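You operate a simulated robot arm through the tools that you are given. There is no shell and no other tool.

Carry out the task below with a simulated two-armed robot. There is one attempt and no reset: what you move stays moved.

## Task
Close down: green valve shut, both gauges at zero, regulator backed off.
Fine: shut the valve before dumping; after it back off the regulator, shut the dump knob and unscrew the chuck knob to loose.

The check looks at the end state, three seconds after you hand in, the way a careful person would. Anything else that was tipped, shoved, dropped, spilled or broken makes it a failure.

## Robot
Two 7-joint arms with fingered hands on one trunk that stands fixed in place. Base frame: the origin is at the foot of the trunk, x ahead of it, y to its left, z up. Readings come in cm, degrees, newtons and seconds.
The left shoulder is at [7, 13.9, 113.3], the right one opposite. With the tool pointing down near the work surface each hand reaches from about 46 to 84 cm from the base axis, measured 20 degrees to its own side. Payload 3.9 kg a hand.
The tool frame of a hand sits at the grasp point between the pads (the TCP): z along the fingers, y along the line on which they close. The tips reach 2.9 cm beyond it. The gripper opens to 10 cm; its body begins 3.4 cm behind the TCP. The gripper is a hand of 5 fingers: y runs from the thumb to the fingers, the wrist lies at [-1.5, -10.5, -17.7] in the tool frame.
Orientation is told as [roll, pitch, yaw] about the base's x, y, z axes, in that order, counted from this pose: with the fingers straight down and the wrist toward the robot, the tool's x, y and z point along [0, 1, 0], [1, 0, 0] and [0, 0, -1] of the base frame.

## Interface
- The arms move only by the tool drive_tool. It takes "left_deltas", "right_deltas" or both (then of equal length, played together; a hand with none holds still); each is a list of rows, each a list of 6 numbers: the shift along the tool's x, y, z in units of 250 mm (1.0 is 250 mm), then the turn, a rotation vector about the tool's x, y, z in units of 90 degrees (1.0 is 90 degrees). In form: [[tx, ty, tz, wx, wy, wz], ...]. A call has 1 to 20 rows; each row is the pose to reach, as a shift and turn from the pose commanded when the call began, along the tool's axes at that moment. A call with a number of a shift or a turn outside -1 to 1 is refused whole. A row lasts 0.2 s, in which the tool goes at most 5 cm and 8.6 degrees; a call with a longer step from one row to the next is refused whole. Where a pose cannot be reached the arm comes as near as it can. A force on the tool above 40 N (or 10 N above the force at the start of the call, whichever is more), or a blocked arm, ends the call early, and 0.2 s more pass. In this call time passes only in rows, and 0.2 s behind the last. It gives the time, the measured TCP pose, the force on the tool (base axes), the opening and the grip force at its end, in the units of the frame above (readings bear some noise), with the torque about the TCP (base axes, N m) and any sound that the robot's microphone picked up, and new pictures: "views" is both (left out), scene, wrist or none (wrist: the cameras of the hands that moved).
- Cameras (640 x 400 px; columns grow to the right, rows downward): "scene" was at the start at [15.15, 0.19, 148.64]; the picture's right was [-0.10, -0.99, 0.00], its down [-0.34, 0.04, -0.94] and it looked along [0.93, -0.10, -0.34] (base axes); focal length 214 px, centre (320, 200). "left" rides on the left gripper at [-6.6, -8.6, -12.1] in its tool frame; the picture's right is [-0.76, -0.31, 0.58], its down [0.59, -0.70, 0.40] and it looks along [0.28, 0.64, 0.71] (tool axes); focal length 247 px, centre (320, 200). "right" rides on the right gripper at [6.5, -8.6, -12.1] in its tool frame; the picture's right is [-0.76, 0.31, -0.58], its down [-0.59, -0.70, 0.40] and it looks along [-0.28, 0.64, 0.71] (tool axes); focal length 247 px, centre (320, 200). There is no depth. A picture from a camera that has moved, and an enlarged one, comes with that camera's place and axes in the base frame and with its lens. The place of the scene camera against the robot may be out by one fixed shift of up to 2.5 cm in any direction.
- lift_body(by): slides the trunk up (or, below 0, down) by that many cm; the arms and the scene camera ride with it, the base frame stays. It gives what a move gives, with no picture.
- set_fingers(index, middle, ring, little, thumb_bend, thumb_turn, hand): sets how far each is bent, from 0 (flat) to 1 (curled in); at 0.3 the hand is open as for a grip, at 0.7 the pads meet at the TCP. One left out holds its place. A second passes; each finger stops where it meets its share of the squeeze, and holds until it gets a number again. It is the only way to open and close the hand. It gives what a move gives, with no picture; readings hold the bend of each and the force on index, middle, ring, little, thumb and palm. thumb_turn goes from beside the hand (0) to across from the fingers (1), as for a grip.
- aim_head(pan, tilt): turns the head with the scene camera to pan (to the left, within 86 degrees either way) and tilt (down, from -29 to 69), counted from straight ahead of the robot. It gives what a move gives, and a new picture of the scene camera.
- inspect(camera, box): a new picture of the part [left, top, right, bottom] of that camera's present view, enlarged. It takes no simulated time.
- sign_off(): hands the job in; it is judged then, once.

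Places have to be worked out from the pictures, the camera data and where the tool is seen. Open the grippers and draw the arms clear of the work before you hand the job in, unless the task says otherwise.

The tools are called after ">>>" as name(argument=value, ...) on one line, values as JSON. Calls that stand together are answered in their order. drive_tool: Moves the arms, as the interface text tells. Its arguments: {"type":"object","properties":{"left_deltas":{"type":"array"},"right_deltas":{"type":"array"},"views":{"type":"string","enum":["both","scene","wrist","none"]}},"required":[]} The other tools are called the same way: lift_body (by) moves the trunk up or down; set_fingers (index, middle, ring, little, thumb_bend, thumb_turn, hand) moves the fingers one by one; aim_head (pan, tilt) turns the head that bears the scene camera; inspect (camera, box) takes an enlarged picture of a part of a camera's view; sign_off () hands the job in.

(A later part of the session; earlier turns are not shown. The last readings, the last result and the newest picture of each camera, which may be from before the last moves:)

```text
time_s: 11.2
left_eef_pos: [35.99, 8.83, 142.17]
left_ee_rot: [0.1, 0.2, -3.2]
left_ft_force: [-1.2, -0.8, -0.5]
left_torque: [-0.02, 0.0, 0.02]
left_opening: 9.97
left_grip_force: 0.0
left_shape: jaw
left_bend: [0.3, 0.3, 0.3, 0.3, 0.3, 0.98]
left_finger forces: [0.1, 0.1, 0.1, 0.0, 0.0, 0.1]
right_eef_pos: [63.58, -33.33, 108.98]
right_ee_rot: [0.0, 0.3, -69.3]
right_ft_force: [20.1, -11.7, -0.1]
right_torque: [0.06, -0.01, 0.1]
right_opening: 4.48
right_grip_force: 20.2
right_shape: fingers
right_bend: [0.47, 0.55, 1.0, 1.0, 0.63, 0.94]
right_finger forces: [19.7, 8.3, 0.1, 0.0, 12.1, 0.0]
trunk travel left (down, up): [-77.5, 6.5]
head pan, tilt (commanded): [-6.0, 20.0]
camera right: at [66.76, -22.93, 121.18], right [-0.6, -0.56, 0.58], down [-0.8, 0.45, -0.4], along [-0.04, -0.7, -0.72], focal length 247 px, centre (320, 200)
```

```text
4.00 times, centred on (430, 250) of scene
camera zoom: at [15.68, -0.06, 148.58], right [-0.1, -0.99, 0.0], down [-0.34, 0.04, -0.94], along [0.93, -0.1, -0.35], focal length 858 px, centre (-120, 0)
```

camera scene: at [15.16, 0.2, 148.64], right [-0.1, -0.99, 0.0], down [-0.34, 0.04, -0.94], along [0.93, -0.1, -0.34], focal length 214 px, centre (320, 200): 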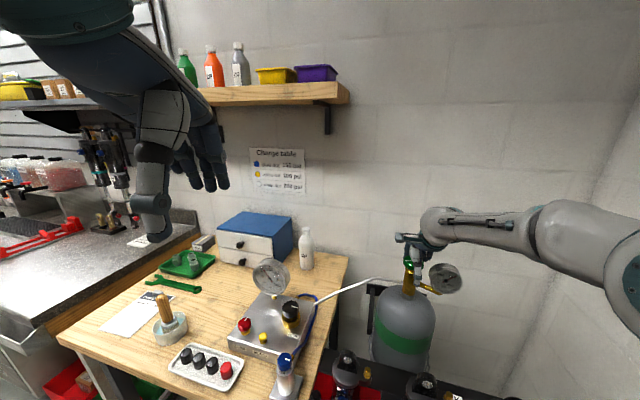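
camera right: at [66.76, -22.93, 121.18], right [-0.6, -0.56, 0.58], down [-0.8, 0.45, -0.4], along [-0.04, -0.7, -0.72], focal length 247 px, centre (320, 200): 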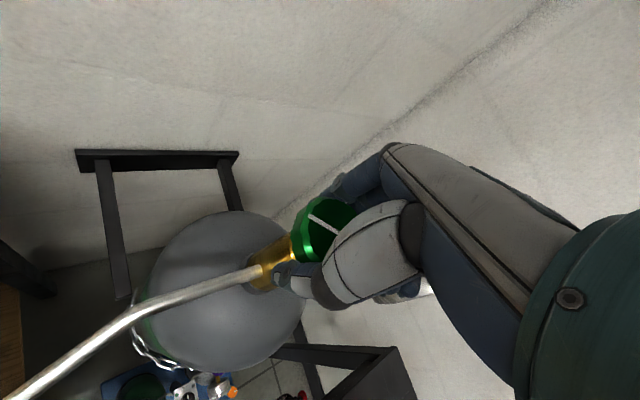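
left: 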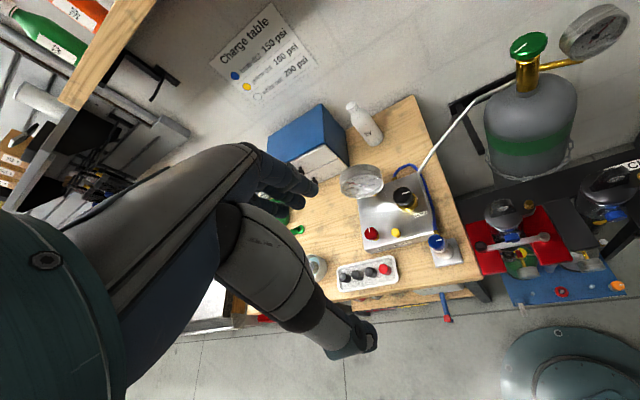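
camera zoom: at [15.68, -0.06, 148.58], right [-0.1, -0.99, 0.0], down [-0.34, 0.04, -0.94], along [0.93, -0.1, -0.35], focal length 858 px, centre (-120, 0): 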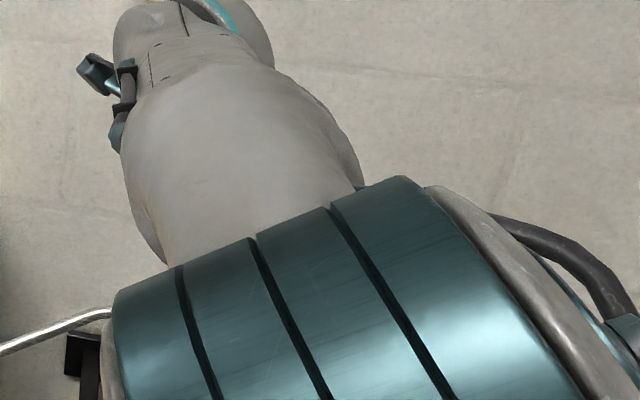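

Turned about 54° with steady low torque (0.1 N m), so the valve is not at its stop yet. I release, swing back to yaw −15° with a small centring correction, and regrip.

>>> set_fingers(hand="right", index=0.33, middle=0.33, thumb_bend=0.35)

>>> drive_tool(right_deltas=[[0.009, 0.01, 0, 0, 0, -0.085], [0.009, 0.01, 0, 0, 0, -0.17], [0.009, 0.01, 0, 0, 0, -0.255], [0.009, 0.01, 0, 0, 0, -0.34], [0.009, 0.01, 0, 0, 0, -0.425], [0.009, 0.01, 0, 0, 0, -0.51], [0.009, 0.01, 0, 0, 0, -0.6]], views="wrist")

>>> inspect(camera="left", box=[440, 0, 640, 125])

```text
time_s: 12.2
left_eef_pos: [35.43, 9.12, 142.26]
left_ee_rot: [0.1, 0.1, -3.4]
left_ft_force: [0.0, 0.6, 0.4]
left_torque: [-0.04, -0.01, 0.0]
left_opening: 9.97
left_grip_force: 0.1
left_shape: jaw
left_bend: [0.3, 0.3, 0.3, 0.3, 0.3, 0.98]
left_finger forces: [0.0, 0.1, 0.0, 0.0, 0.0, 0.0]
right_eef_pos: [63.28, -33.02, 109.2]
right_ee_rot: [0.1, 0.1, -69.1]
right_ft_force: [0.5, -1.0, 0.9]
right_torque: [0.02, 0.03, -0.03]
right_opening: 8.9
right_grip_force: 0.2
right_shape: fingers
right_bend: [0.33, 0.33, 1.0, 1.0, 0.35, 0.97]
right_finger forces: [0.0, 0.0, 0.0, 0.1, 0.1, 0.1]
trunk travel left (down, up): [-77.5, 6.5]
head pan, tilt (commanded): [-6.0, 20.0]
```

```text
time_s: 13.8
left_eef_pos: [35.55, 9.04, 142.24]
left_ee_rot: [0.1, 0.0, -3.3]
left_ft_force: [-1.0, 0.6, -0.3]
left_torque: [0.01, 0.01, 0.01]
left_opening: 9.98
left_grip_force: 0.1
left_shape: jaw
left_bend: [0.3, 0.3, 0.3, 0.3, 0.3, 0.98]
left_finger forces: [0.1, 0.0, 0.0, 0.0, 0.0, 0.0]
right_eef_pos: [63.44, -33.19, 109.22]
right_ee_rot: [0.2, 0.1, -15.1]
right_ft_force: [-0.1, -0.7, -0.3]
right_torque: [0.0, 0.0, 0.01]
right_opening: 8.92
right_grip_force: 0.1
right_shape: fingers
right_bend: [0.33, 0.33, 1.0, 1.0, 0.35, 0.98]
right_finger forces: [0.0, 0.0, 0.1, 0.0, 0.0, 0.0]
trunk travel left (down, up): [-77.5, 6.5]
head pan, tilt (commanded): [-6.0, 20.0]
camera right: at [56.86, -24.68, 121.37], right [0.1, -0.81, 0.57], down [-0.83, -0.39, -0.4], along [0.55, -0.44, -0.71], focal length 247 px, centre (320, 200)
```

right: 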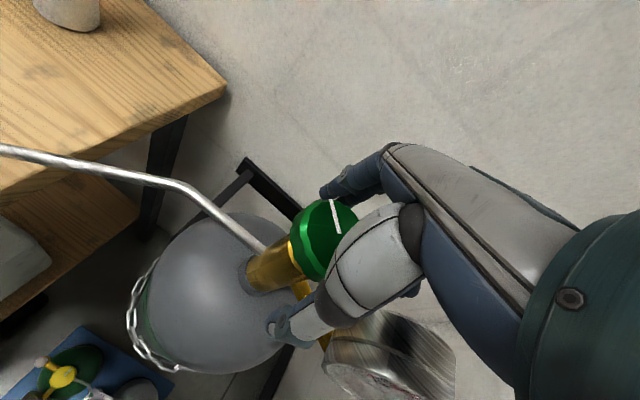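

```text
3.20 times, centred on (540, 62) of left
camera zoom: at [26.4, 3.03, 154.56], right [-0.35, -0.74, -0.58], down [-0.67, 0.63, -0.4], along [0.66, 0.25, -0.71], focal length 790 px, centre (-384, 640)
```

zoom: 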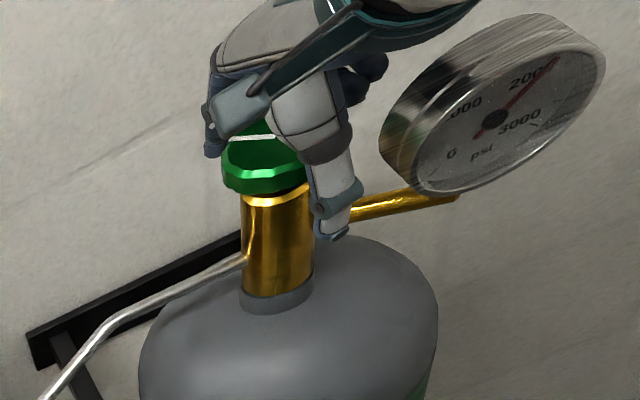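

The pointer has turned clockwise about 54°, the valve follows. I regrip and turn another 54°.

>>> set_fingers(hand="right", index=0.7, middle=0.7, thumb_bend=0.7)

>>> drive_tool(right_deltas=[[0, 0, 0, 0, 0, 0.067], [0, 0, 0, 0, 0, 0.133], [0, 0, 0, 0, 0, 0.2], [0, 0, 0, 0, 0, 0.267], [0, 0, 0, 0, 0, 0.333], [0, 0, 0, 0, 0, 0.4], [0, 0, 0, 0, 0, 0.467], [0, 0, 0, 0, 0, 0.533], [0, 0, 0, 0, 0, 0.6]], views="wrist")

```text
time_s: 14.8
left_eef_pos: [35.56, 9.03, 142.2]
left_ee_rot: [0.0, 0.1, -3.4]
left_ft_force: [-0.3, -0.4, 0.2]
left_torque: [0.01, 0.02, 0.03]
left_opening: 9.97
left_grip_force: 0.1
left_shape: jaw
left_bend: [0.3, 0.3, 0.3, 0.3, 0.3, 0.98]
left_finger forces: [0.0, 0.0, 0.0, 0.0, 0.0, 0.1]
right_eef_pos: [63.64, -33.13, 109.25]
right_ee_rot: [0.1, 0.0, -15.1]
right_ft_force: [11.1, -2.1, 5.4]
right_torque: [0.0, -0.01, 0.07]
right_opening: 4.47
right_grip_force: 18.4
right_shape: fingers
right_bend: [0.5, 0.57, 1.0, 1.0, 0.61, 0.97]
right_finger forces: [14.1, 9.7, 0.0, 0.0, 12.6, 0.0]
trunk travel left (down, up): [-77.5, 6.5]
head pan, tilt (commanded): [-6.0, 20.0]
```

```text
time_s: 16.8
left_eef_pos: [35.8, 9.14, 142.09]
left_ee_rot: [0.0, 0.2, -3.3]
left_ft_force: [-0.4, -0.4, 0.0]
left_torque: [-0.04, -0.01, 0.05]
left_opening: 9.99
left_grip_force: 0.1
left_shape: jaw
left_bend: [0.3, 0.3, 0.3, 0.3, 0.3, 0.98]
left_finger forces: [0.0, 0.1, 0.1, 0.0, 0.1, 0.0]
right_eef_pos: [63.92, -33.21, 109.19]
right_ee_rot: [0.3, 0.3, -69.1]
right_ft_force: [20.1, -3.9, 12.5]
right_torque: [-0.06, -0.04, 0.76]
right_opening: 4.47
right_grip_force: 20.5
right_shape: fingers
right_bend: [0.49, 0.55, 1.0, 1.0, 0.63, 0.99]
right_finger forces: [16.9, 11.0, 0.0, 0.0, 12.5, 0.1]
trunk travel left (down, up): [-77.5, 6.5]
head pan, tilt (commanded): [-6.0, 20.0]
camera right: at [66.94, -22.87, 121.29], right [-0.6, -0.56, 0.57], down [-0.8, 0.45, -0.4], along [-0.04, -0.7, -0.72], focal length 247 px, centre (320, 200)
```

right: 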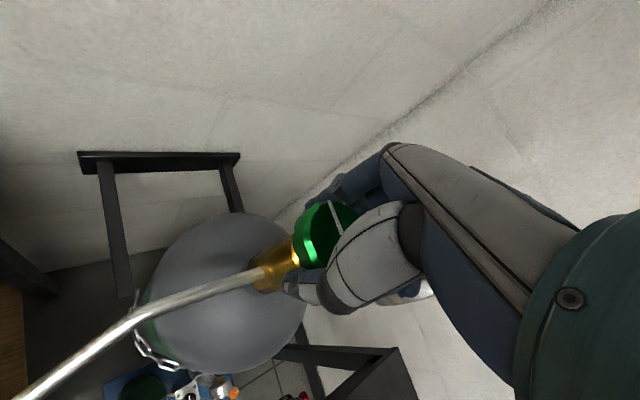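

Torque has risen to 0.76 N m, so the valve is likely near or at its stop. I turn a further 9° to check.

>>> drive_tool(right_deltas=[[0, 0, 0, 0, 0, 0.035], [0, 0, 0, 0, 0, 0.07], [0, 0, 0, 0, 0, 0.1]], views="wrist")

>>> inspect(camera="right", box=[260, 150, 400, 330])

```text
time_s: 17.6
left_eef_pos: [35.95, 9.07, 142.24]
left_ee_rot: [-0.1, 0.2, -3.4]
left_ft_force: [-0.2, -0.2, 0.0]
left_torque: [-0.02, 0.01, 0.02]
left_opening: 9.97
left_grip_force: 0.0
left_shape: jaw
left_bend: [0.3, 0.3, 0.3, 0.3, 0.3, 0.98]
left_finger forces: [0.0, 0.0, 0.0, 0.0, 0.0, 0.0]
right_eef_pos: [63.83, -33.25, 109.03]
right_ee_rot: [-0.1, 0.2, -78.0]
right_ft_force: [22.6, -6.4, 6.8]
right_torque: [-0.01, 0.09, 0.98]
right_opening: 4.48
right_grip_force: 22.0
right_shape: fingers
right_bend: [0.49, 0.55, 1.0, 1.0, 0.63, 1.0]
right_finger forces: [23.3, 9.3, 0.1, 0.0, 12.3, 0.0]
trunk travel left (down, up): [-77.5, 6.5]
head pan, tilt (commanded): [-6.0, 20.0]
camera right: at [68.59, -23.38, 121.14], right [-0.68, -0.46, 0.58], down [-0.72, 0.57, -0.4], along [-0.15, -0.69, -0.71], focal length 247 px, centre (320, 200)
```

right: 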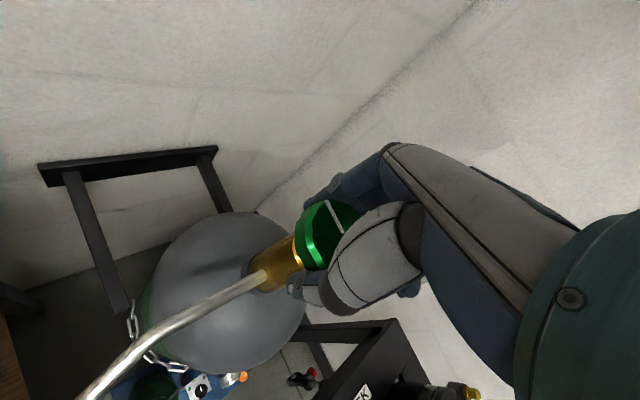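

```text
2.22 times, centred on (330, 240) of right
camera zoom: at [68.59, -23.38, 121.14], right [-0.68, -0.46, 0.58], down [-0.72, 0.57, -0.4], along [-0.15, -0.69, -0.71], focal length 549 px, centre (298, 111)
```

zoom: 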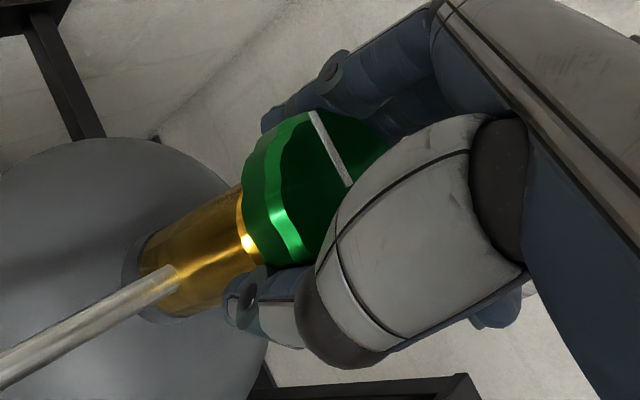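

The pointer slipped slightly in the grip at about 1 N m, so the knob is at its clockwise stop, about 100° from where it began. I release and draw the right hand straight up, then check the knob.

>>> set_fingers(hand="right", index=0.3, middle=0.3, thumb_bend=0.3)

>>> drive_tool(right_deltas=[[0, 0, -0.1, 0, 0, 0], [0, 0, -0.25, 0, 0, 0], [0, 0, -0.4, 0, 0, -0.08], [0, 0, -0.55, 0, 0, -0.16], [0, 0, -0.7, 0, 0, -0.24], [0, -0.1, -0.8, 0, 0, -0.32], [0, -0.2, -0.9, 0, 0, -0.4], [0, -0.3, -0.95, 0, 0, -0.48]], views="both")

>>> inspect(camera="scene", box=[380, 240, 480, 300])

>>> inspect(camera="left", box=[440, 0, 640, 125])

>>> inspect(camera="scene", box=[245, 255, 295, 295])

```text
time_s: 18.6
left_eef_pos: [35.44, 9.03, 142.23]
left_ee_rot: [0.0, 0.0, -3.3]
left_ft_force: [-0.2, -0.7, 0.5]
left_torque: [0.01, -0.01, 0.03]
left_opening: 9.97
left_grip_force: 0.1
left_shape: jaw
left_bend: [0.3, 0.3, 0.3, 0.3, 0.3, 0.98]
left_finger forces: [0.1, 0.0, 0.0, 0.0, 0.0, 0.0]
right_eef_pos: [63.47, -33.17, 109.27]
right_ee_rot: [0.0, 0.2, -78.1]
right_ft_force: [-0.9, -0.5, 0.4]
right_torque: [-0.01, 0.01, -0.01]
right_opening: 9.85
right_grip_force: 0.1
right_shape: fingers
right_bend: [0.3, 0.3, 1.0, 1.0, 0.3, 0.98]
right_finger forces: [0.0, 0.0, 0.0, 0.0, 0.0, 0.0]
trunk travel left (down, up): [-77.5, 6.5]
head pan, tilt (commanded): [-6.0, 20.0]
```

```text
time_s: 20.4
left_eef_pos: [35.46, 9.12, 142.29]
left_ee_rot: [0.1, 0.0, -3.3]
left_ft_force: [0.3, 0.6, 0.4]
left_torque: [-0.01, 0.01, -0.01]
left_opening: 9.96
left_grip_force: 0.2
left_shape: jaw
left_bend: [0.3, 0.3, 0.3, 0.3, 0.3, 0.98]
left_finger forces: [0.0, 0.1, 0.0, 0.1, 0.1, 0.1]
right_eef_pos: [61.78, -25.91, 133.21]
right_ee_rot: [0.1, 0.0, -34.8]
right_ft_force: [-0.2, 0.9, -0.1]
right_torque: [-0.02, 0.0, 0.0]
right_opening: 9.84
right_grip_force: 0.0
right_shape: fingers
right_bend: [0.3, 0.3, 1.0, 1.0, 0.3, 0.98]
right_finger forces: [0.1, 0.0, 0.1, 0.0, 0.0, 0.1]
trunk travel left (down, up): [-77.5, 6.5]
head pan, tilt (commanded): [-6.0, 20.0]
camera scene: at [15.09, 0.21, 148.64], right [-0.1, -0.99, 0.0], down [-0.34, 0.04, -0.94], along [0.93, -0.1, -0.34], focal length 214 px, centre (320, 200)
camera right: at [58.53, -15.58, 145.33], right [-0.18, -0.8, 0.58], down [-0.91, -0.08, -0.4], along [0.36, -0.6, -0.71], focal length 247 px, centre (320, 200)
```

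scene: 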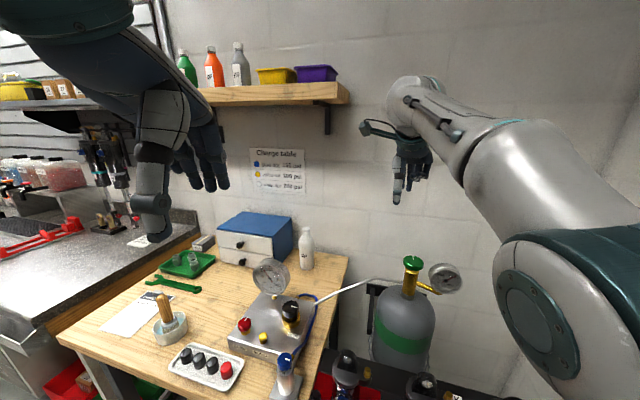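
right: 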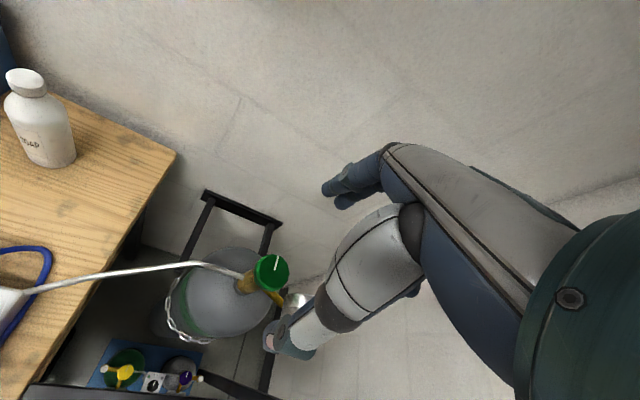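

```text
6.40 times, centred on (430, 270) of scene
camera zoom: at [15.09, 0.21, 148.64], right [-0.1, -0.99, 0.0], down [-0.34, 0.04, -0.94], along [0.93, -0.1, -0.34], focal length 1373 px, centre (-384, -248)
```

zoom: 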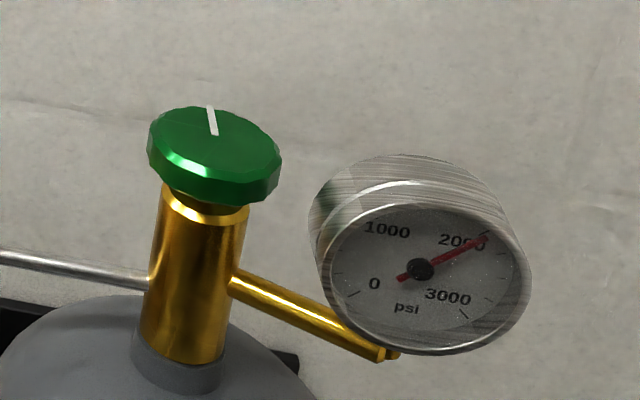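

```text
3.20 times, centred on (540, 62) of left
camera zoom: at [26.37, 3.2, 154.56], right [-0.35, -0.74, -0.58], down [-0.67, 0.63, -0.4], along [0.66, 0.25, -0.71], focal length 790 px, centre (-384, 640)
```

zoom: 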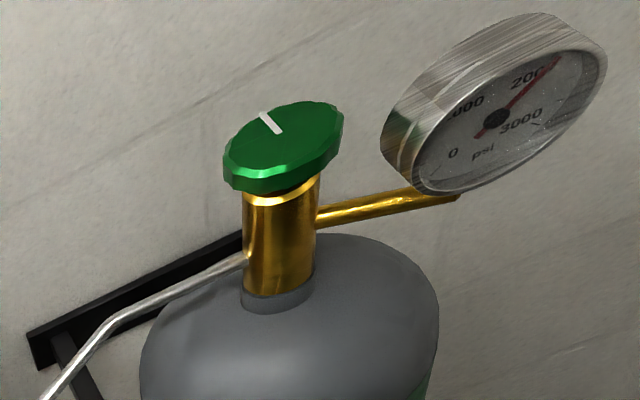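

```text
10.00 times, centred on (270, 275) of scene
camera zoom: at [15.09, 0.21, 148.64], right [-0.1, -0.99, 0.0], down [-0.34, 0.04, -0.94], along [0.93, -0.1, -0.34], focal length 2145 px, centre (820, -550)
```

zoom: 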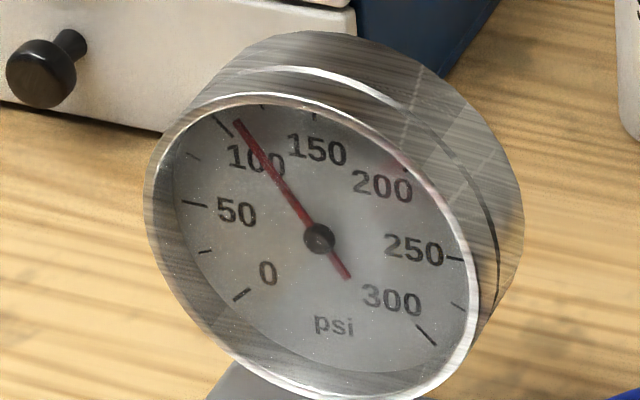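

The green valve now points straight away (shut), with the gauges still at about 2100 and 105 psi as expected with the line holding pressure. Next is dumping with the left hand: I tuck its ring and little fingers and move above the red DUMP knob.

>>> set_fingers(hand="left", ring=1.0, little=1.0)

>>> drive_tool(left_deltas=[[0.034, 0.1145, 0.1215, 0, 0, 0], [0.068, 0.229, 0.243, 0, 0, 0], [0.102, 0.3435, 0.3645, 0, 0, 0], [0.136, 0.458, 0.486, 0, 0, 0], [0.171, 0.5725, 0.6075, 0, 0, 0], [0.205, 0.687, 0.729, 0, 0, 0], [0.239, 0.8015, 0.8505, 0, 0, 0], [0.273, 0.916, 0.972, 0, 0, 0]], views="both")

>>> inspect(camera="left", box=[240, 180, 480, 400])

```text
time_s: 21.4
left_eef_pos: [35.47, 9.09, 142.27]
left_ee_rot: [0.0, 0.0, -3.3]
left_ft_force: [0.0, -0.1, 0.4]
left_torque: [-0.01, -0.01, 0.0]
left_opening: 9.81
left_grip_force: 0.1
left_shape: fingers
left_bend: [0.3, 0.3, 1.0, 1.0, 0.3, 0.98]
left_finger forces: [0.0, 0.0, 0.0, 0.0, 0.0, 0.1]
right_eef_pos: [61.96, -25.93, 133.07]
right_ee_rot: [0.1, 0.1, -34.8]
right_ft_force: [0.4, 0.1, -0.2]
right_torque: [-0.01, 0.0, -0.04]
right_opening: 9.83
right_grip_force: 0.0
right_shape: fingers
right_bend: [0.3, 0.3, 1.0, 1.0, 0.3, 0.98]
right_finger forces: [0.1, 0.0, 0.0, 0.0, 0.0, 0.0]
trunk travel left (down, up): [-77.5, 6.5]
head pan, tilt (commanded): [-6.0, 20.0]
```

```text
time_s: 23.2
left_eef_pos: [58.77, 14.71, 118.1]
left_ee_rot: [-0.1, 0.1, -3.3]
left_ft_force: [-0.4, -0.1, -0.5]
left_torque: [0.01, 0.03, 0.0]
left_opening: 9.84
left_grip_force: 0.0
left_shape: fingers
left_bend: [0.3, 0.3, 1.0, 1.0, 0.3, 0.98]
left_finger forces: [0.1, 0.2, 0.0, 0.1, 0.0, 0.0]
right_eef_pos: [62.09, -25.83, 133.01]
right_ee_rot: [0.1, 0.2, -34.9]
right_ft_force: [0.3, 0.5, 0.0]
right_torque: [0.0, 0.03, -0.02]
right_opening: 9.86
right_grip_force: 0.1
right_shape: fingers
right_bend: [0.3, 0.3, 1.0, 1.0, 0.3, 0.98]
right_finger forces: [0.0, 0.0, 0.1, 0.0, 0.1, 0.0]
trunk travel left (down, up): [-77.5, 6.5]
head pan, tilt (commanded): [-6.0, 20.0]
camera scene: at [15.35, 0.15, 148.62], right [-0.1, -0.99, 0.0], down [-0.34, 0.04, -0.94], along [0.93, -0.1, -0.34], focal length 214 px, centre (320, 200)
camera left: at [49.72, 8.7, 130.35], right [-0.35, -0.74, -0.58], down [-0.67, 0.63, -0.4], along [0.66, 0.25, -0.71], focal length 247 px, centre (320, 200)
```

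scene: 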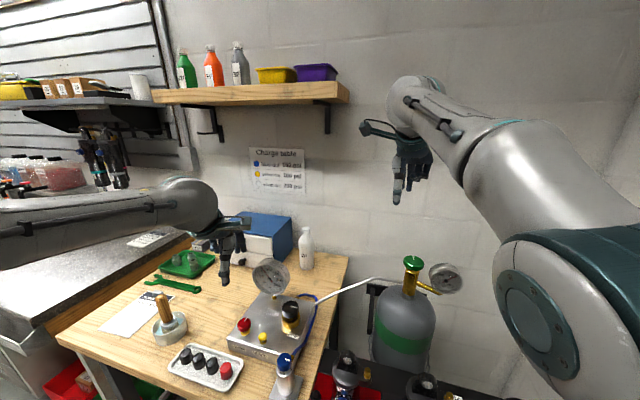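
left: 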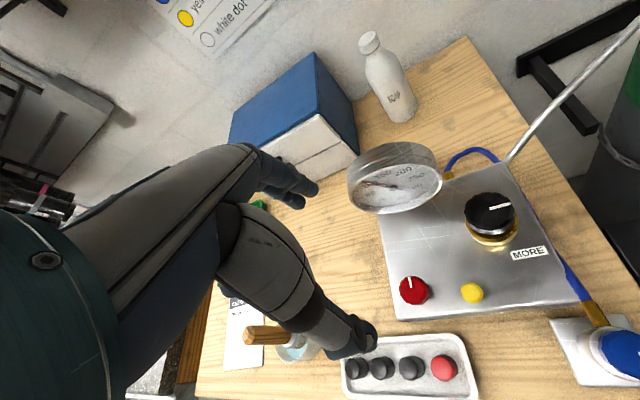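

```text
1.82 times, centred on (360, 290) of left
camera zoom: at [49.72, 8.7, 130.35], right [-0.35, -0.74, -0.58], down [-0.67, 0.63, -0.4], along [0.66, 0.25, -0.71], focal length 449 px, centre (247, 36)
```

zoom: 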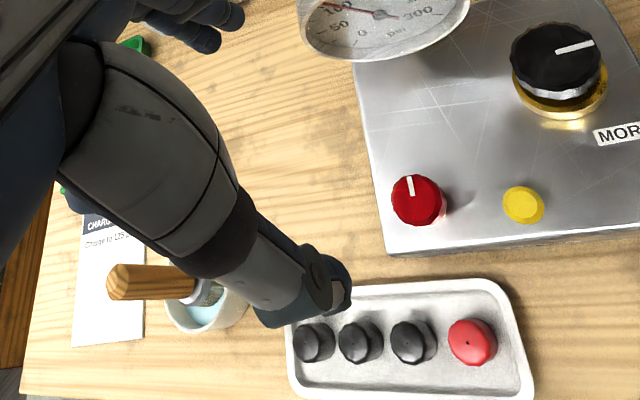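

The dump knob lies about 0.5 cm off in both tool axes, box top is near z≈93.8 and the knob top near z≈98. I partly close the fingers, turn to yaw about −30° and descend to z≈102 for a closer look.

>>> set_fingers(hand="left", index=0.42, middle=0.42, thumb_bend=0.42)

>>> drive_tool(left_deltas=[[-0.005, -0.006, 0.16, 0, 0, 0.075], [-0.01, -0.012, 0.32, 0, 0, 0.15], [-0.015, -0.018, 0.48, 0, 0, 0.225], [-0.018, -0.024, 0.644, 0, 0, 0.3]], views="both")

>>> inspect(camera="left", box=[240, 170, 480, 400])

>>> inspect(camera="scene", box=[210, 240, 330, 370])

>>> inspect(camera="right", box=[0, 200, 200, 400])

```text
time_s: 24.2
left_eef_pos: [58.6, 14.58, 118.19]
left_ee_rot: [0.0, 0.0, -3.4]
left_ft_force: [-0.3, -0.1, 0.0]
left_torque: [0.0, 0.01, -0.02]
left_opening: 7.02
left_grip_force: 0.0
left_shape: fingers
left_bend: [0.42, 0.42, 1.0, 1.0, 0.42, 0.98]
left_finger forces: [0.0, 0.0, 0.1, 0.0, 0.1, 0.0]
right_eef_pos: [62.0, -25.94, 133.21]
right_ee_rot: [0.1, 0.1, -35.0]
right_ft_force: [0.2, -0.5, -0.5]
right_torque: [-0.01, -0.03, 0.02]
right_opening: 9.84
right_grip_force: 0.1
right_shape: fingers
right_bend: [0.3, 0.3, 1.0, 1.0, 0.3, 0.98]
right_finger forces: [0.1, 0.0, 0.1, 0.0, 0.0, 0.1]
trunk travel left (down, up): [-77.5, 6.5]
head pan, tilt (commanded): [-6.0, 20.0]
```

```text
time_s: 25.2
left_eef_pos: [58.19, 14.48, 101.56]
left_ee_rot: [-0.1, -0.1, -30.3]
left_ft_force: [-0.3, 0.1, -0.6]
left_torque: [-0.02, -0.02, 0.0]
left_opening: 7.02
left_grip_force: 0.0
left_shape: fingers
left_bend: [0.42, 0.42, 1.0, 1.0, 0.42, 0.98]
left_finger forces: [0.0, 0.1, 0.1, 0.0, 0.0, 0.1]
right_eef_pos: [62.02, -25.77, 133.16]
right_ee_rot: [0.0, 0.1, -34.9]
right_ft_force: [-0.2, 1.0, -0.9]
right_torque: [-0.01, -0.01, 0.02]
right_opening: 9.86
right_grip_force: 0.1
right_shape: fingers
right_bend: [0.3, 0.3, 1.0, 1.0, 0.3, 0.98]
right_finger forces: [0.0, 0.0, 0.1, 0.0, 0.0, 0.1]
trunk travel left (down, up): [-77.5, 6.5]
head pan, tilt (commanded): [-6.0, 20.0]
camera scene: at [15.32, 0.33, 148.62], right [-0.1, -0.99, 0.0], down [-0.34, 0.03, -0.94], along [0.93, -0.1, -0.34], focal length 214 px, centre (320, 200)
camera left: at [47.38, 13.29, 113.98], right [-0.65, -0.5, -0.58], down [-0.31, 0.86, -0.4], along [0.7, -0.08, -0.71], focal length 247 px, centre (320, 200)
```

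scene: 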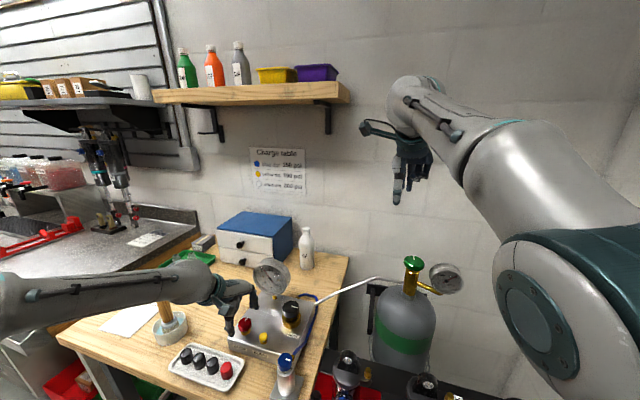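
left: 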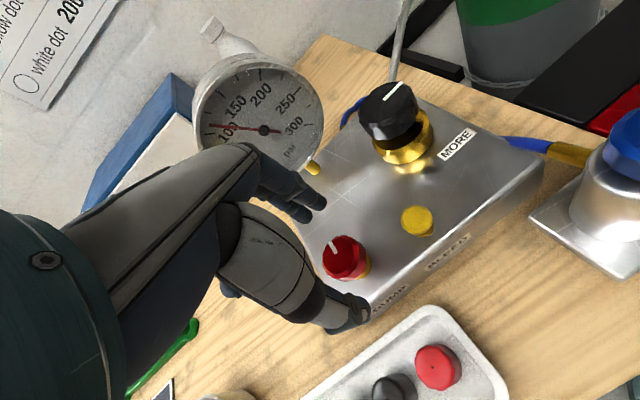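

```text
1.74 times, centred on (360, 285) of left
camera zoom: at [47.38, 13.29, 113.98], right [-0.65, -0.5, -0.58], down [-0.31, 0.86, -0.4], along [0.7, -0.08, -0.71], focal length 430 px, centre (250, 52)
```

zoom: 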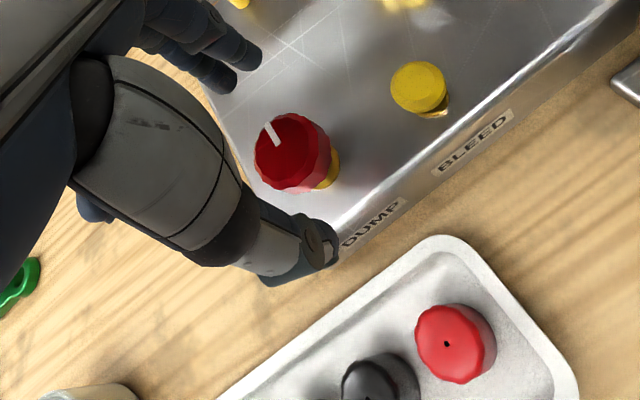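

```text
3.08 times, centred on (270, 305) of scene
camera zoom: at [15.32, 0.33, 148.62], right [-0.1, -0.99, 0.0], down [-0.34, 0.03, -0.94], along [0.93, -0.1, -0.34], focal length 660 px, centre (474, -123)
```

zoom: 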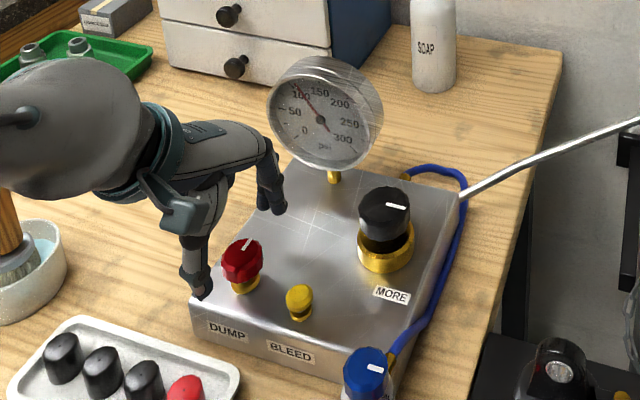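

```text
2.00 times, centred on (100, 300) of right
camera zoom: at [58.79, -15.46, 145.23], right [-0.18, -0.8, 0.58], down [-0.91, -0.08, -0.4], along [0.36, -0.6, -0.71], focal length 494 px, centre (760, 0)
```

zoom: 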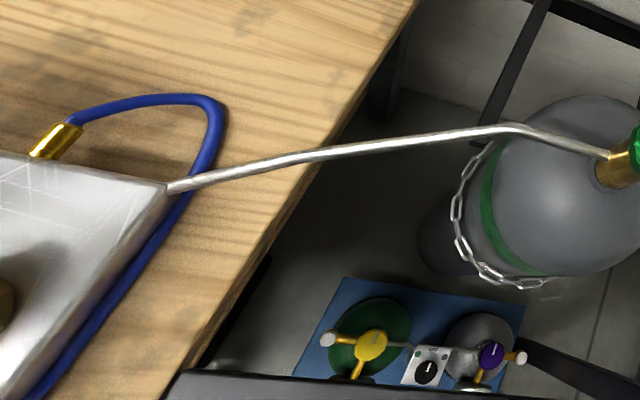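

The knob is centred under the hand to within about 0.2 cm, and the fingers clear the gauge and box. I descend to z≈98.4 and check the height in the wrist view.

>>> drive_tool(left_deltas=[[0, -0.003, 0.065, 0, 0, 0], [0, -0.003, 0.127, 0, 0, 0]], views="none")

>>> inspect(camera="left", box=[220, 150, 440, 350])

>>> inspect(camera="scene", box=[210, 260, 310, 360])

```text
time_s: 25.8
left_eef_pos: [57.94, 14.16, 98.59]
left_ee_rot: [-0.2, -0.1, -30.3]
left_ft_force: [0.5, -1.2, 0.5]
left_torque: [0.01, 0.02, -0.02]
left_opening: 6.99
left_grip_force: 0.1
left_shape: fingers
left_bend: [0.42, 0.42, 1.0, 1.0, 0.42, 0.98]
left_finger forces: [0.0, 0.1, 0.0, 0.0, 0.1, 0.0]
right_eef_pos: [61.97, -25.82, 133.26]
right_ee_rot: [0.0, 0.0, -34.9]
right_ft_force: [0.7, -0.3, 0.0]
right_torque: [-0.03, -0.01, -0.02]
right_opening: 9.84
right_grip_force: 0.1
right_shape: fingers
right_bend: [0.3, 0.3, 1.0, 1.0, 0.3, 0.98]
right_finger forces: [0.0, 0.1, 0.0, 0.0, 0.1, 0.0]
trunk travel left (down, up): [-77.5, 6.5]
head pan, tilt (commanded): [-6.0, 20.0]
```

```text
2.00 times, centred on (330, 250) of left
camera zoom: at [47.19, 13.13, 110.91], right [-0.65, -0.5, -0.58], down [-0.31, 0.86, -0.4], along [0.7, -0.08, -0.71], focal length 494 px, centre (300, 100)
```

zoom: 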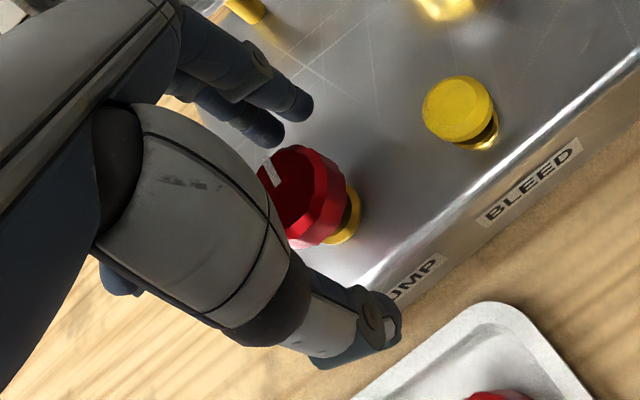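

```text
4.00 times, centred on (260, 310) of scene
camera zoom: at [15.24, 0.22, 148.63], right [-0.1, -0.99, 0.0], down [-0.34, 0.04, -0.94], along [0.93, -0.1, -0.34], focal length 858 px, centre (560, -240)
```

zoom: 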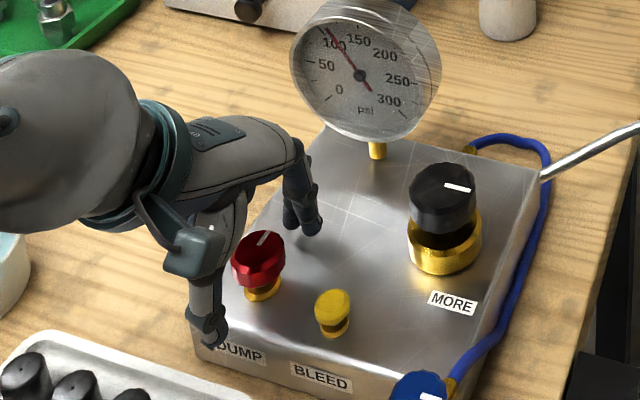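

TCP and knob top nearly coincide; I go 0.4 cm lower and close thumb, index and middle on the dump knob.

>>> drive_tool(left_deltas=[[0, 0, 0.016, 0, 0, 0]], views="none")

>>> set_fingers(hand="left", index=0.7, middle=0.7, thumb_bend=0.7)

>>> inspect(camera="left", box=[220, 150, 440, 350])

>>> inspect(camera="scene", box=[210, 260, 310, 360])

```text
time_s: 26.2
left_eef_pos: [57.98, 14.27, 98.33]
left_ee_rot: [0.0, -0.1, -30.3]
left_ft_force: [0.0, -0.8, 0.6]
left_torque: [0.01, -0.02, -0.01]
left_opening: 7.01
left_grip_force: 0.1
left_shape: fingers
left_bend: [0.42, 0.42, 1.0, 1.0, 0.42, 0.98]
left_finger forces: [0.0, 0.0, 0.1, 0.0, 0.0, 0.0]
right_eef_pos: [61.95, -25.85, 133.09]
right_ee_rot: [0.2, 0.1, -34.9]
right_ft_force: [-0.3, -0.6, -0.4]
right_torque: [-0.04, 0.03, 0.02]
right_opening: 9.84
right_grip_force: 0.0
right_shape: fingers
right_bend: [0.3, 0.3, 1.0, 1.0, 0.3, 0.98]
right_finger forces: [0.1, 0.0, 0.0, 0.0, 0.0, 0.0]
trunk travel left (down, up): [-77.5, 6.5]
head pan, tilt (commanded): [-6.0, 20.0]
```

```text
time_s: 27.2
left_eef_pos: [58.26, 14.12, 98.25]
left_ee_rot: [-0.1, 0.0, -30.4]
left_ft_force: [8.0, -5.0, -1.6]
left_torque: [-0.08, -0.1, -0.05]
left_opening: 2.27
left_grip_force: 9.7
left_shape: fingers
left_bend: [0.62, 0.64, 1.0, 1.0, 0.65, 0.97]
left_finger forces: [8.8, 6.1, 0.0, 0.0, 5.2, 0.0]
right_eef_pos: [62.01, -26.04, 133.13]
right_ee_rot: [0.2, 0.2, -35.0]
right_ft_force: [0.4, 0.5, 0.2]
right_torque: [0.02, 0.0, -0.02]
right_opening: 9.83
right_grip_force: 0.1
right_shape: fingers
right_bend: [0.3, 0.3, 1.0, 1.0, 0.3, 0.98]
right_finger forces: [0.0, 0.0, 0.0, 0.0, 0.0, 0.1]
trunk travel left (down, up): [-77.5, 6.5]
head pan, tilt (commanded): [-6.0, 20.0]
```

```text
2.00 times, centred on (330, 250) of left
camera zoom: at [47.38, 12.99, 110.53], right [-0.65, -0.5, -0.58], down [-0.31, 0.86, -0.4], along [0.7, -0.08, -0.71], focal length 494 px, centre (300, 100)
```

zoom: 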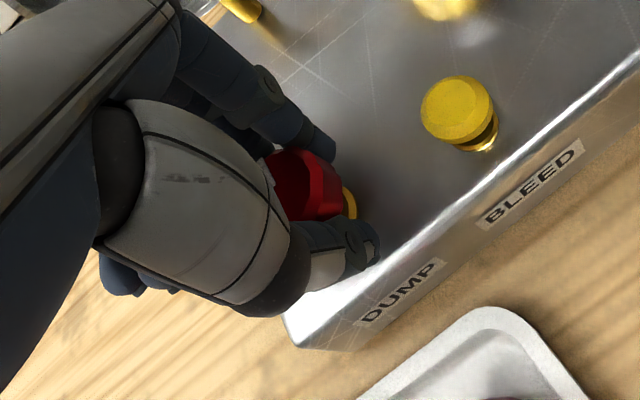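

```text
4.00 times, centred on (260, 310) of scene
camera zoom: at [15.37, 0.07, 148.61], right [-0.1, -0.99, 0.0], down [-0.34, 0.04, -0.94], along [0.93, -0.1, -0.34], focal length 858 px, centre (560, -240)
```

zoom: 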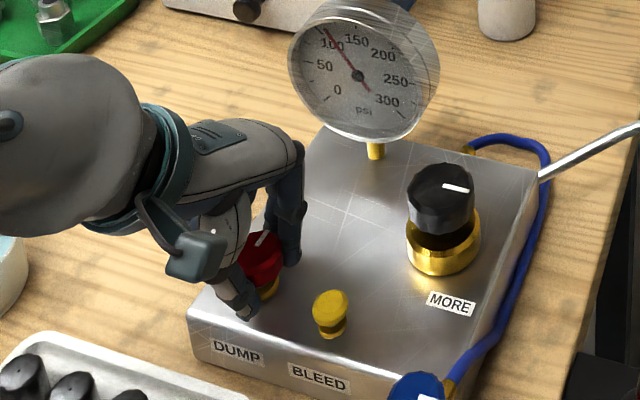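

The dump knob is gripped (9/6/5 N). I turn it counter-clockwise 40° and look at the gauges.

>>> drive_tool(left_deltas=[[0, 0, 0, 0, 0, -0.074], [0, 0, 0, 0, 0, -0.148], [0, 0, 0, 0, 0, -0.222], [0, 0, 0, 0, 0, -0.296], [0, 0, 0, 0, 0, -0.37], [0, 0, 0, 0, 0, -0.444]], views="none")

>>> inspect(camera="left", box=[220, 150, 440, 350])

>>> inspect(camera="scene", box=[210, 260, 310, 360])

>>> inspect(camera="scene", box=[380, 240, 480, 300])

```text
time_s: 28.6
left_eef_pos: [58.23, 14.18, 98.28]
left_ee_rot: [0.0, 0.1, 9.8]
left_ft_force: [14.6, -1.5, -0.3]
left_torque: [0.01, -0.31, -0.07]
left_opening: 2.2
left_grip_force: 11.1
left_shape: fingers
left_bend: [0.61, 0.63, 1.0, 1.0, 0.65, 0.97]
left_finger forces: [11.4, 6.1, 0.1, 0.0, 4.7, 0.0]
right_eef_pos: [62.06, -26.01, 132.97]
right_ee_rot: [0.2, 0.3, -34.9]
right_ft_force: [-0.5, -0.6, -0.6]
right_torque: [0.04, 0.01, 0.0]
right_opening: 9.82
right_grip_force: 0.0
right_shape: fingers
right_bend: [0.3, 0.3, 1.0, 1.0, 0.3, 0.98]
right_finger forces: [0.0, 0.1, 0.0, 0.0, 0.0, 0.0]
trunk travel left (down, up): [-77.5, 6.5]
head pan, tilt (commanded): [-6.0, 20.0]
```

```text
2.00 times, centred on (330, 250) of left
camera zoom: at [50.88, 6.36, 110.5], right [-0.17, -0.8, -0.58], down [-0.79, 0.46, -0.4], along [0.58, 0.39, -0.71], focal length 494 px, centre (300, 100)
```

zoom: 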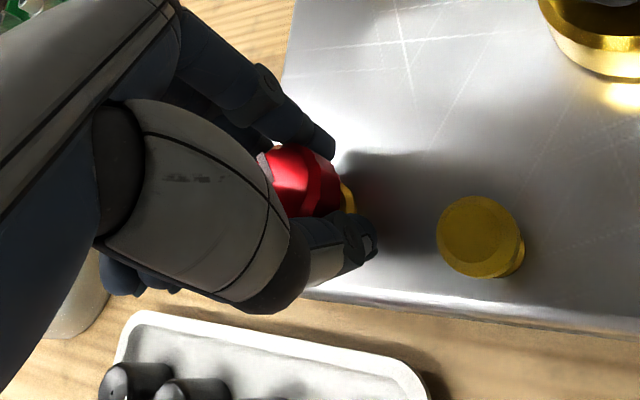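

```text
4.00 times, centred on (260, 310) of scene
camera zoom: at [15.48, 0.04, 148.6], right [-0.1, -0.99, 0.0], down [-0.34, 0.04, -0.94], along [0.93, -0.1, -0.34], focal length 858 px, centre (560, -240)
```

zoom: 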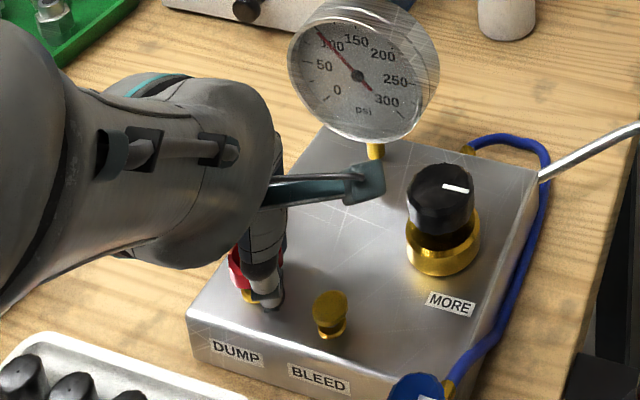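

```text
6.40 times, centred on (430, 270) of scene
camera zoom: at [15.48, 0.04, 148.6], right [-0.1, -0.99, 0.0], down [-0.34, 0.04, -0.94], along [0.93, -0.1, -0.34], focal length 1373 px, centre (-384, -248)
```

zoom: 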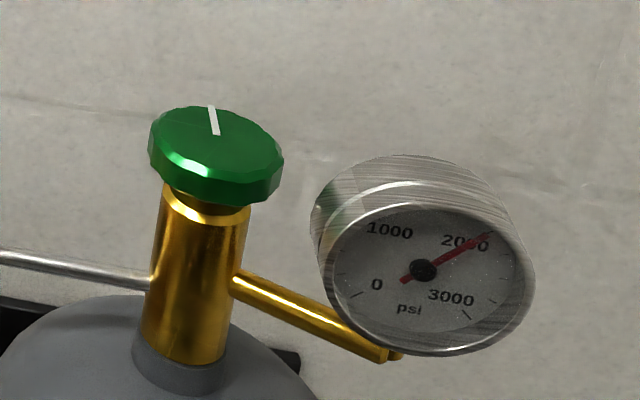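

The bench gauge seems to have begun to fall slightly. I turn another 27° counter-clockwise.

>>> drive_tool(left_deltas=[[0, 0, 0, 0, 0, -0.075], [0, 0, 0, 0, 0, -0.15], [0, 0, 0, 0, 0, -0.225], [0, 0, 0, 0, 0, -0.3]], views="wrist")

>>> inspect(camera="scene", box=[210, 260, 310, 360])

>>> inspect(camera="scene", box=[380, 240, 480, 300])

```text
time_s: 29.6
left_eef_pos: [58.52, 14.61, 98.46]
left_ee_rot: [-2.5, 2.1, 38.1]
left_ft_force: [8.9, -3.9, -19.5]
left_torque: [-0.04, -0.09, -0.01]
left_opening: 2.34
left_grip_force: 10.9
left_shape: fingers
left_bend: [0.61, 0.65, 1.0, 1.0, 0.64, 0.95]
left_finger forces: [8.2, 5.2, 0.0, 0.0, 8.4, 0.1]
right_eef_pos: [62.34, -25.89, 132.93]
right_ee_rot: [0.0, 0.3, -35.0]
right_ft_force: [-0.5, -0.5, -0.4]
right_torque: [0.04, 0.01, 0.03]
right_opening: 9.86
right_grip_force: 0.0
right_shape: fingers
right_bend: [0.3, 0.3, 1.0, 1.0, 0.3, 0.98]
right_finger forces: [0.0, 0.0, 0.1, 0.0, 0.0, 0.0]
trunk travel left (down, up): [-77.5, 6.5]
head pan, tilt (commanded): [-6.0, 20.0]
camera left: at [55.78, 5.07, 111.33], right [0.23, -0.82, -0.53], down [-0.92, 0.0, -0.4], along [0.33, 0.58, -0.75], focal length 247 px, centre (320, 200)
```

left: 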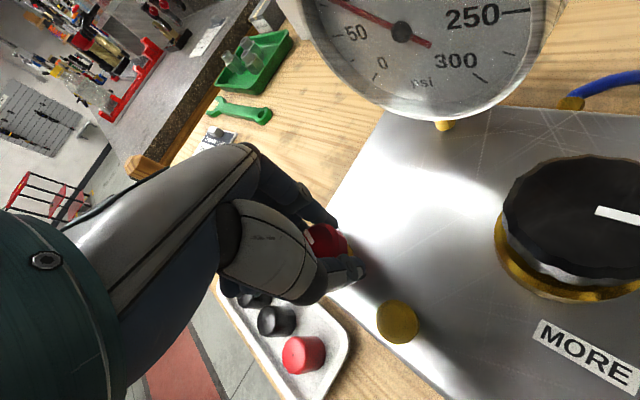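

```text
4.00 times, centred on (260, 310) of scene
camera zoom: at [15.69, 0.21, 148.56], right [-0.1, -0.99, 0.0], down [-0.34, 0.04, -0.94], along [0.93, -0.1, -0.35], focal length 858 px, centre (560, -240)
```

zoom: 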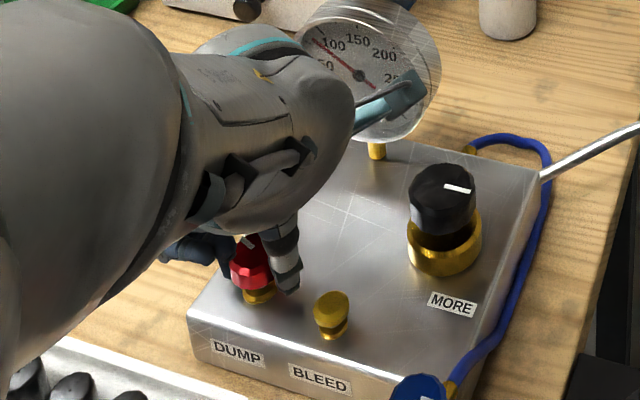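

```text
6.40 times, centred on (430, 270) of scene
camera zoom: at [15.69, 0.21, 148.56], right [-0.1, -0.99, 0.0], down [-0.34, 0.04, -0.94], along [0.93, -0.1, -0.35], focal length 1373 px, centre (-384, -248)
```

zoom: 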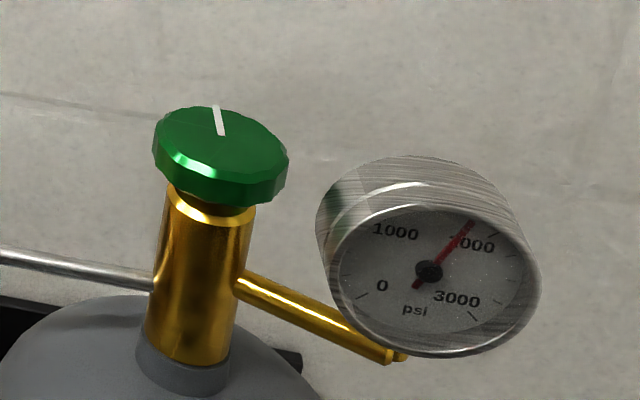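

Venting works: the supply gauge is falling (about 1700) and the bench gauge too (about 85). The arm shows a 20 N pull at this yaw, so I open the fingers just enough to release (the bleed knob is near the thumb) while it drains.

>>> set_fingers(hand="left", index=0.5, middle=0.5, thumb_bend=0.52)

>>> inspect(camera="left", box=[220, 150, 440, 350])

>>> inspect(camera="scene", box=[380, 240, 480, 300])

```text
time_s: 30.6
left_eef_pos: [58.4, 14.76, 98.83]
left_ee_rot: [-2.7, 1.8, 38.3]
left_ft_force: [0.0, 0.0, 0.2]
left_torque: [-0.02, -0.01, -0.02]
left_opening: 4.73
left_grip_force: 0.1
left_shape: fingers
left_bend: [0.5, 0.5, 1.0, 1.0, 0.52, 0.97]
left_finger forces: [0.1, 0.1, 0.1, 0.0, 0.1, 0.0]
right_eef_pos: [61.98, -25.83, 133.24]
right_ee_rot: [0.1, 0.1, -34.8]
right_ft_force: [0.5, 0.4, -0.4]
right_torque: [-0.01, -0.01, 0.02]
right_opening: 9.86
right_grip_force: 0.0
right_shape: fingers
right_bend: [0.3, 0.3, 1.0, 1.0, 0.3, 0.98]
right_finger forces: [0.0, 0.0, 0.0, 0.0, 0.1, 0.1]
trunk travel left (down, up): [-77.5, 6.5]
head pan, tilt (commanded): [-6.0, 20.0]
```

```text
2.00 times, centred on (330, 250) of left
camera zoom: at [55.47, 5.16, 111.64], right [0.23, -0.82, -0.53], down [-0.92, 0.0, -0.4], along [0.33, 0.58, -0.75], focal length 494 px, centre (300, 100)
```

zoom: 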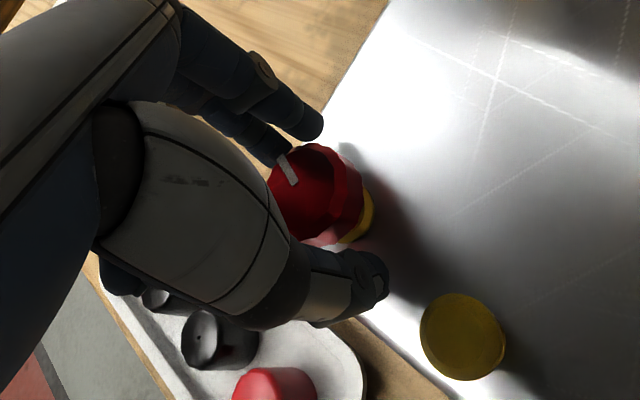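

```text
6.40 times, centred on (430, 270) of scene
camera zoom: at [15.18, 0.2, 148.64], right [-0.1, -0.99, 0.0], down [-0.34, 0.04, -0.94], along [0.93, -0.1, -0.34], focal length 1373 px, centre (-384, -248)
```

zoom: 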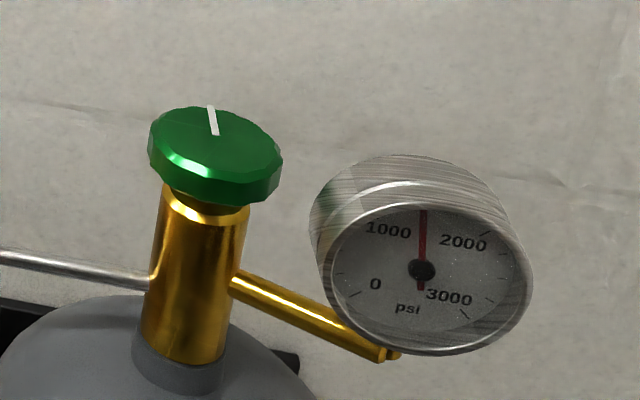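

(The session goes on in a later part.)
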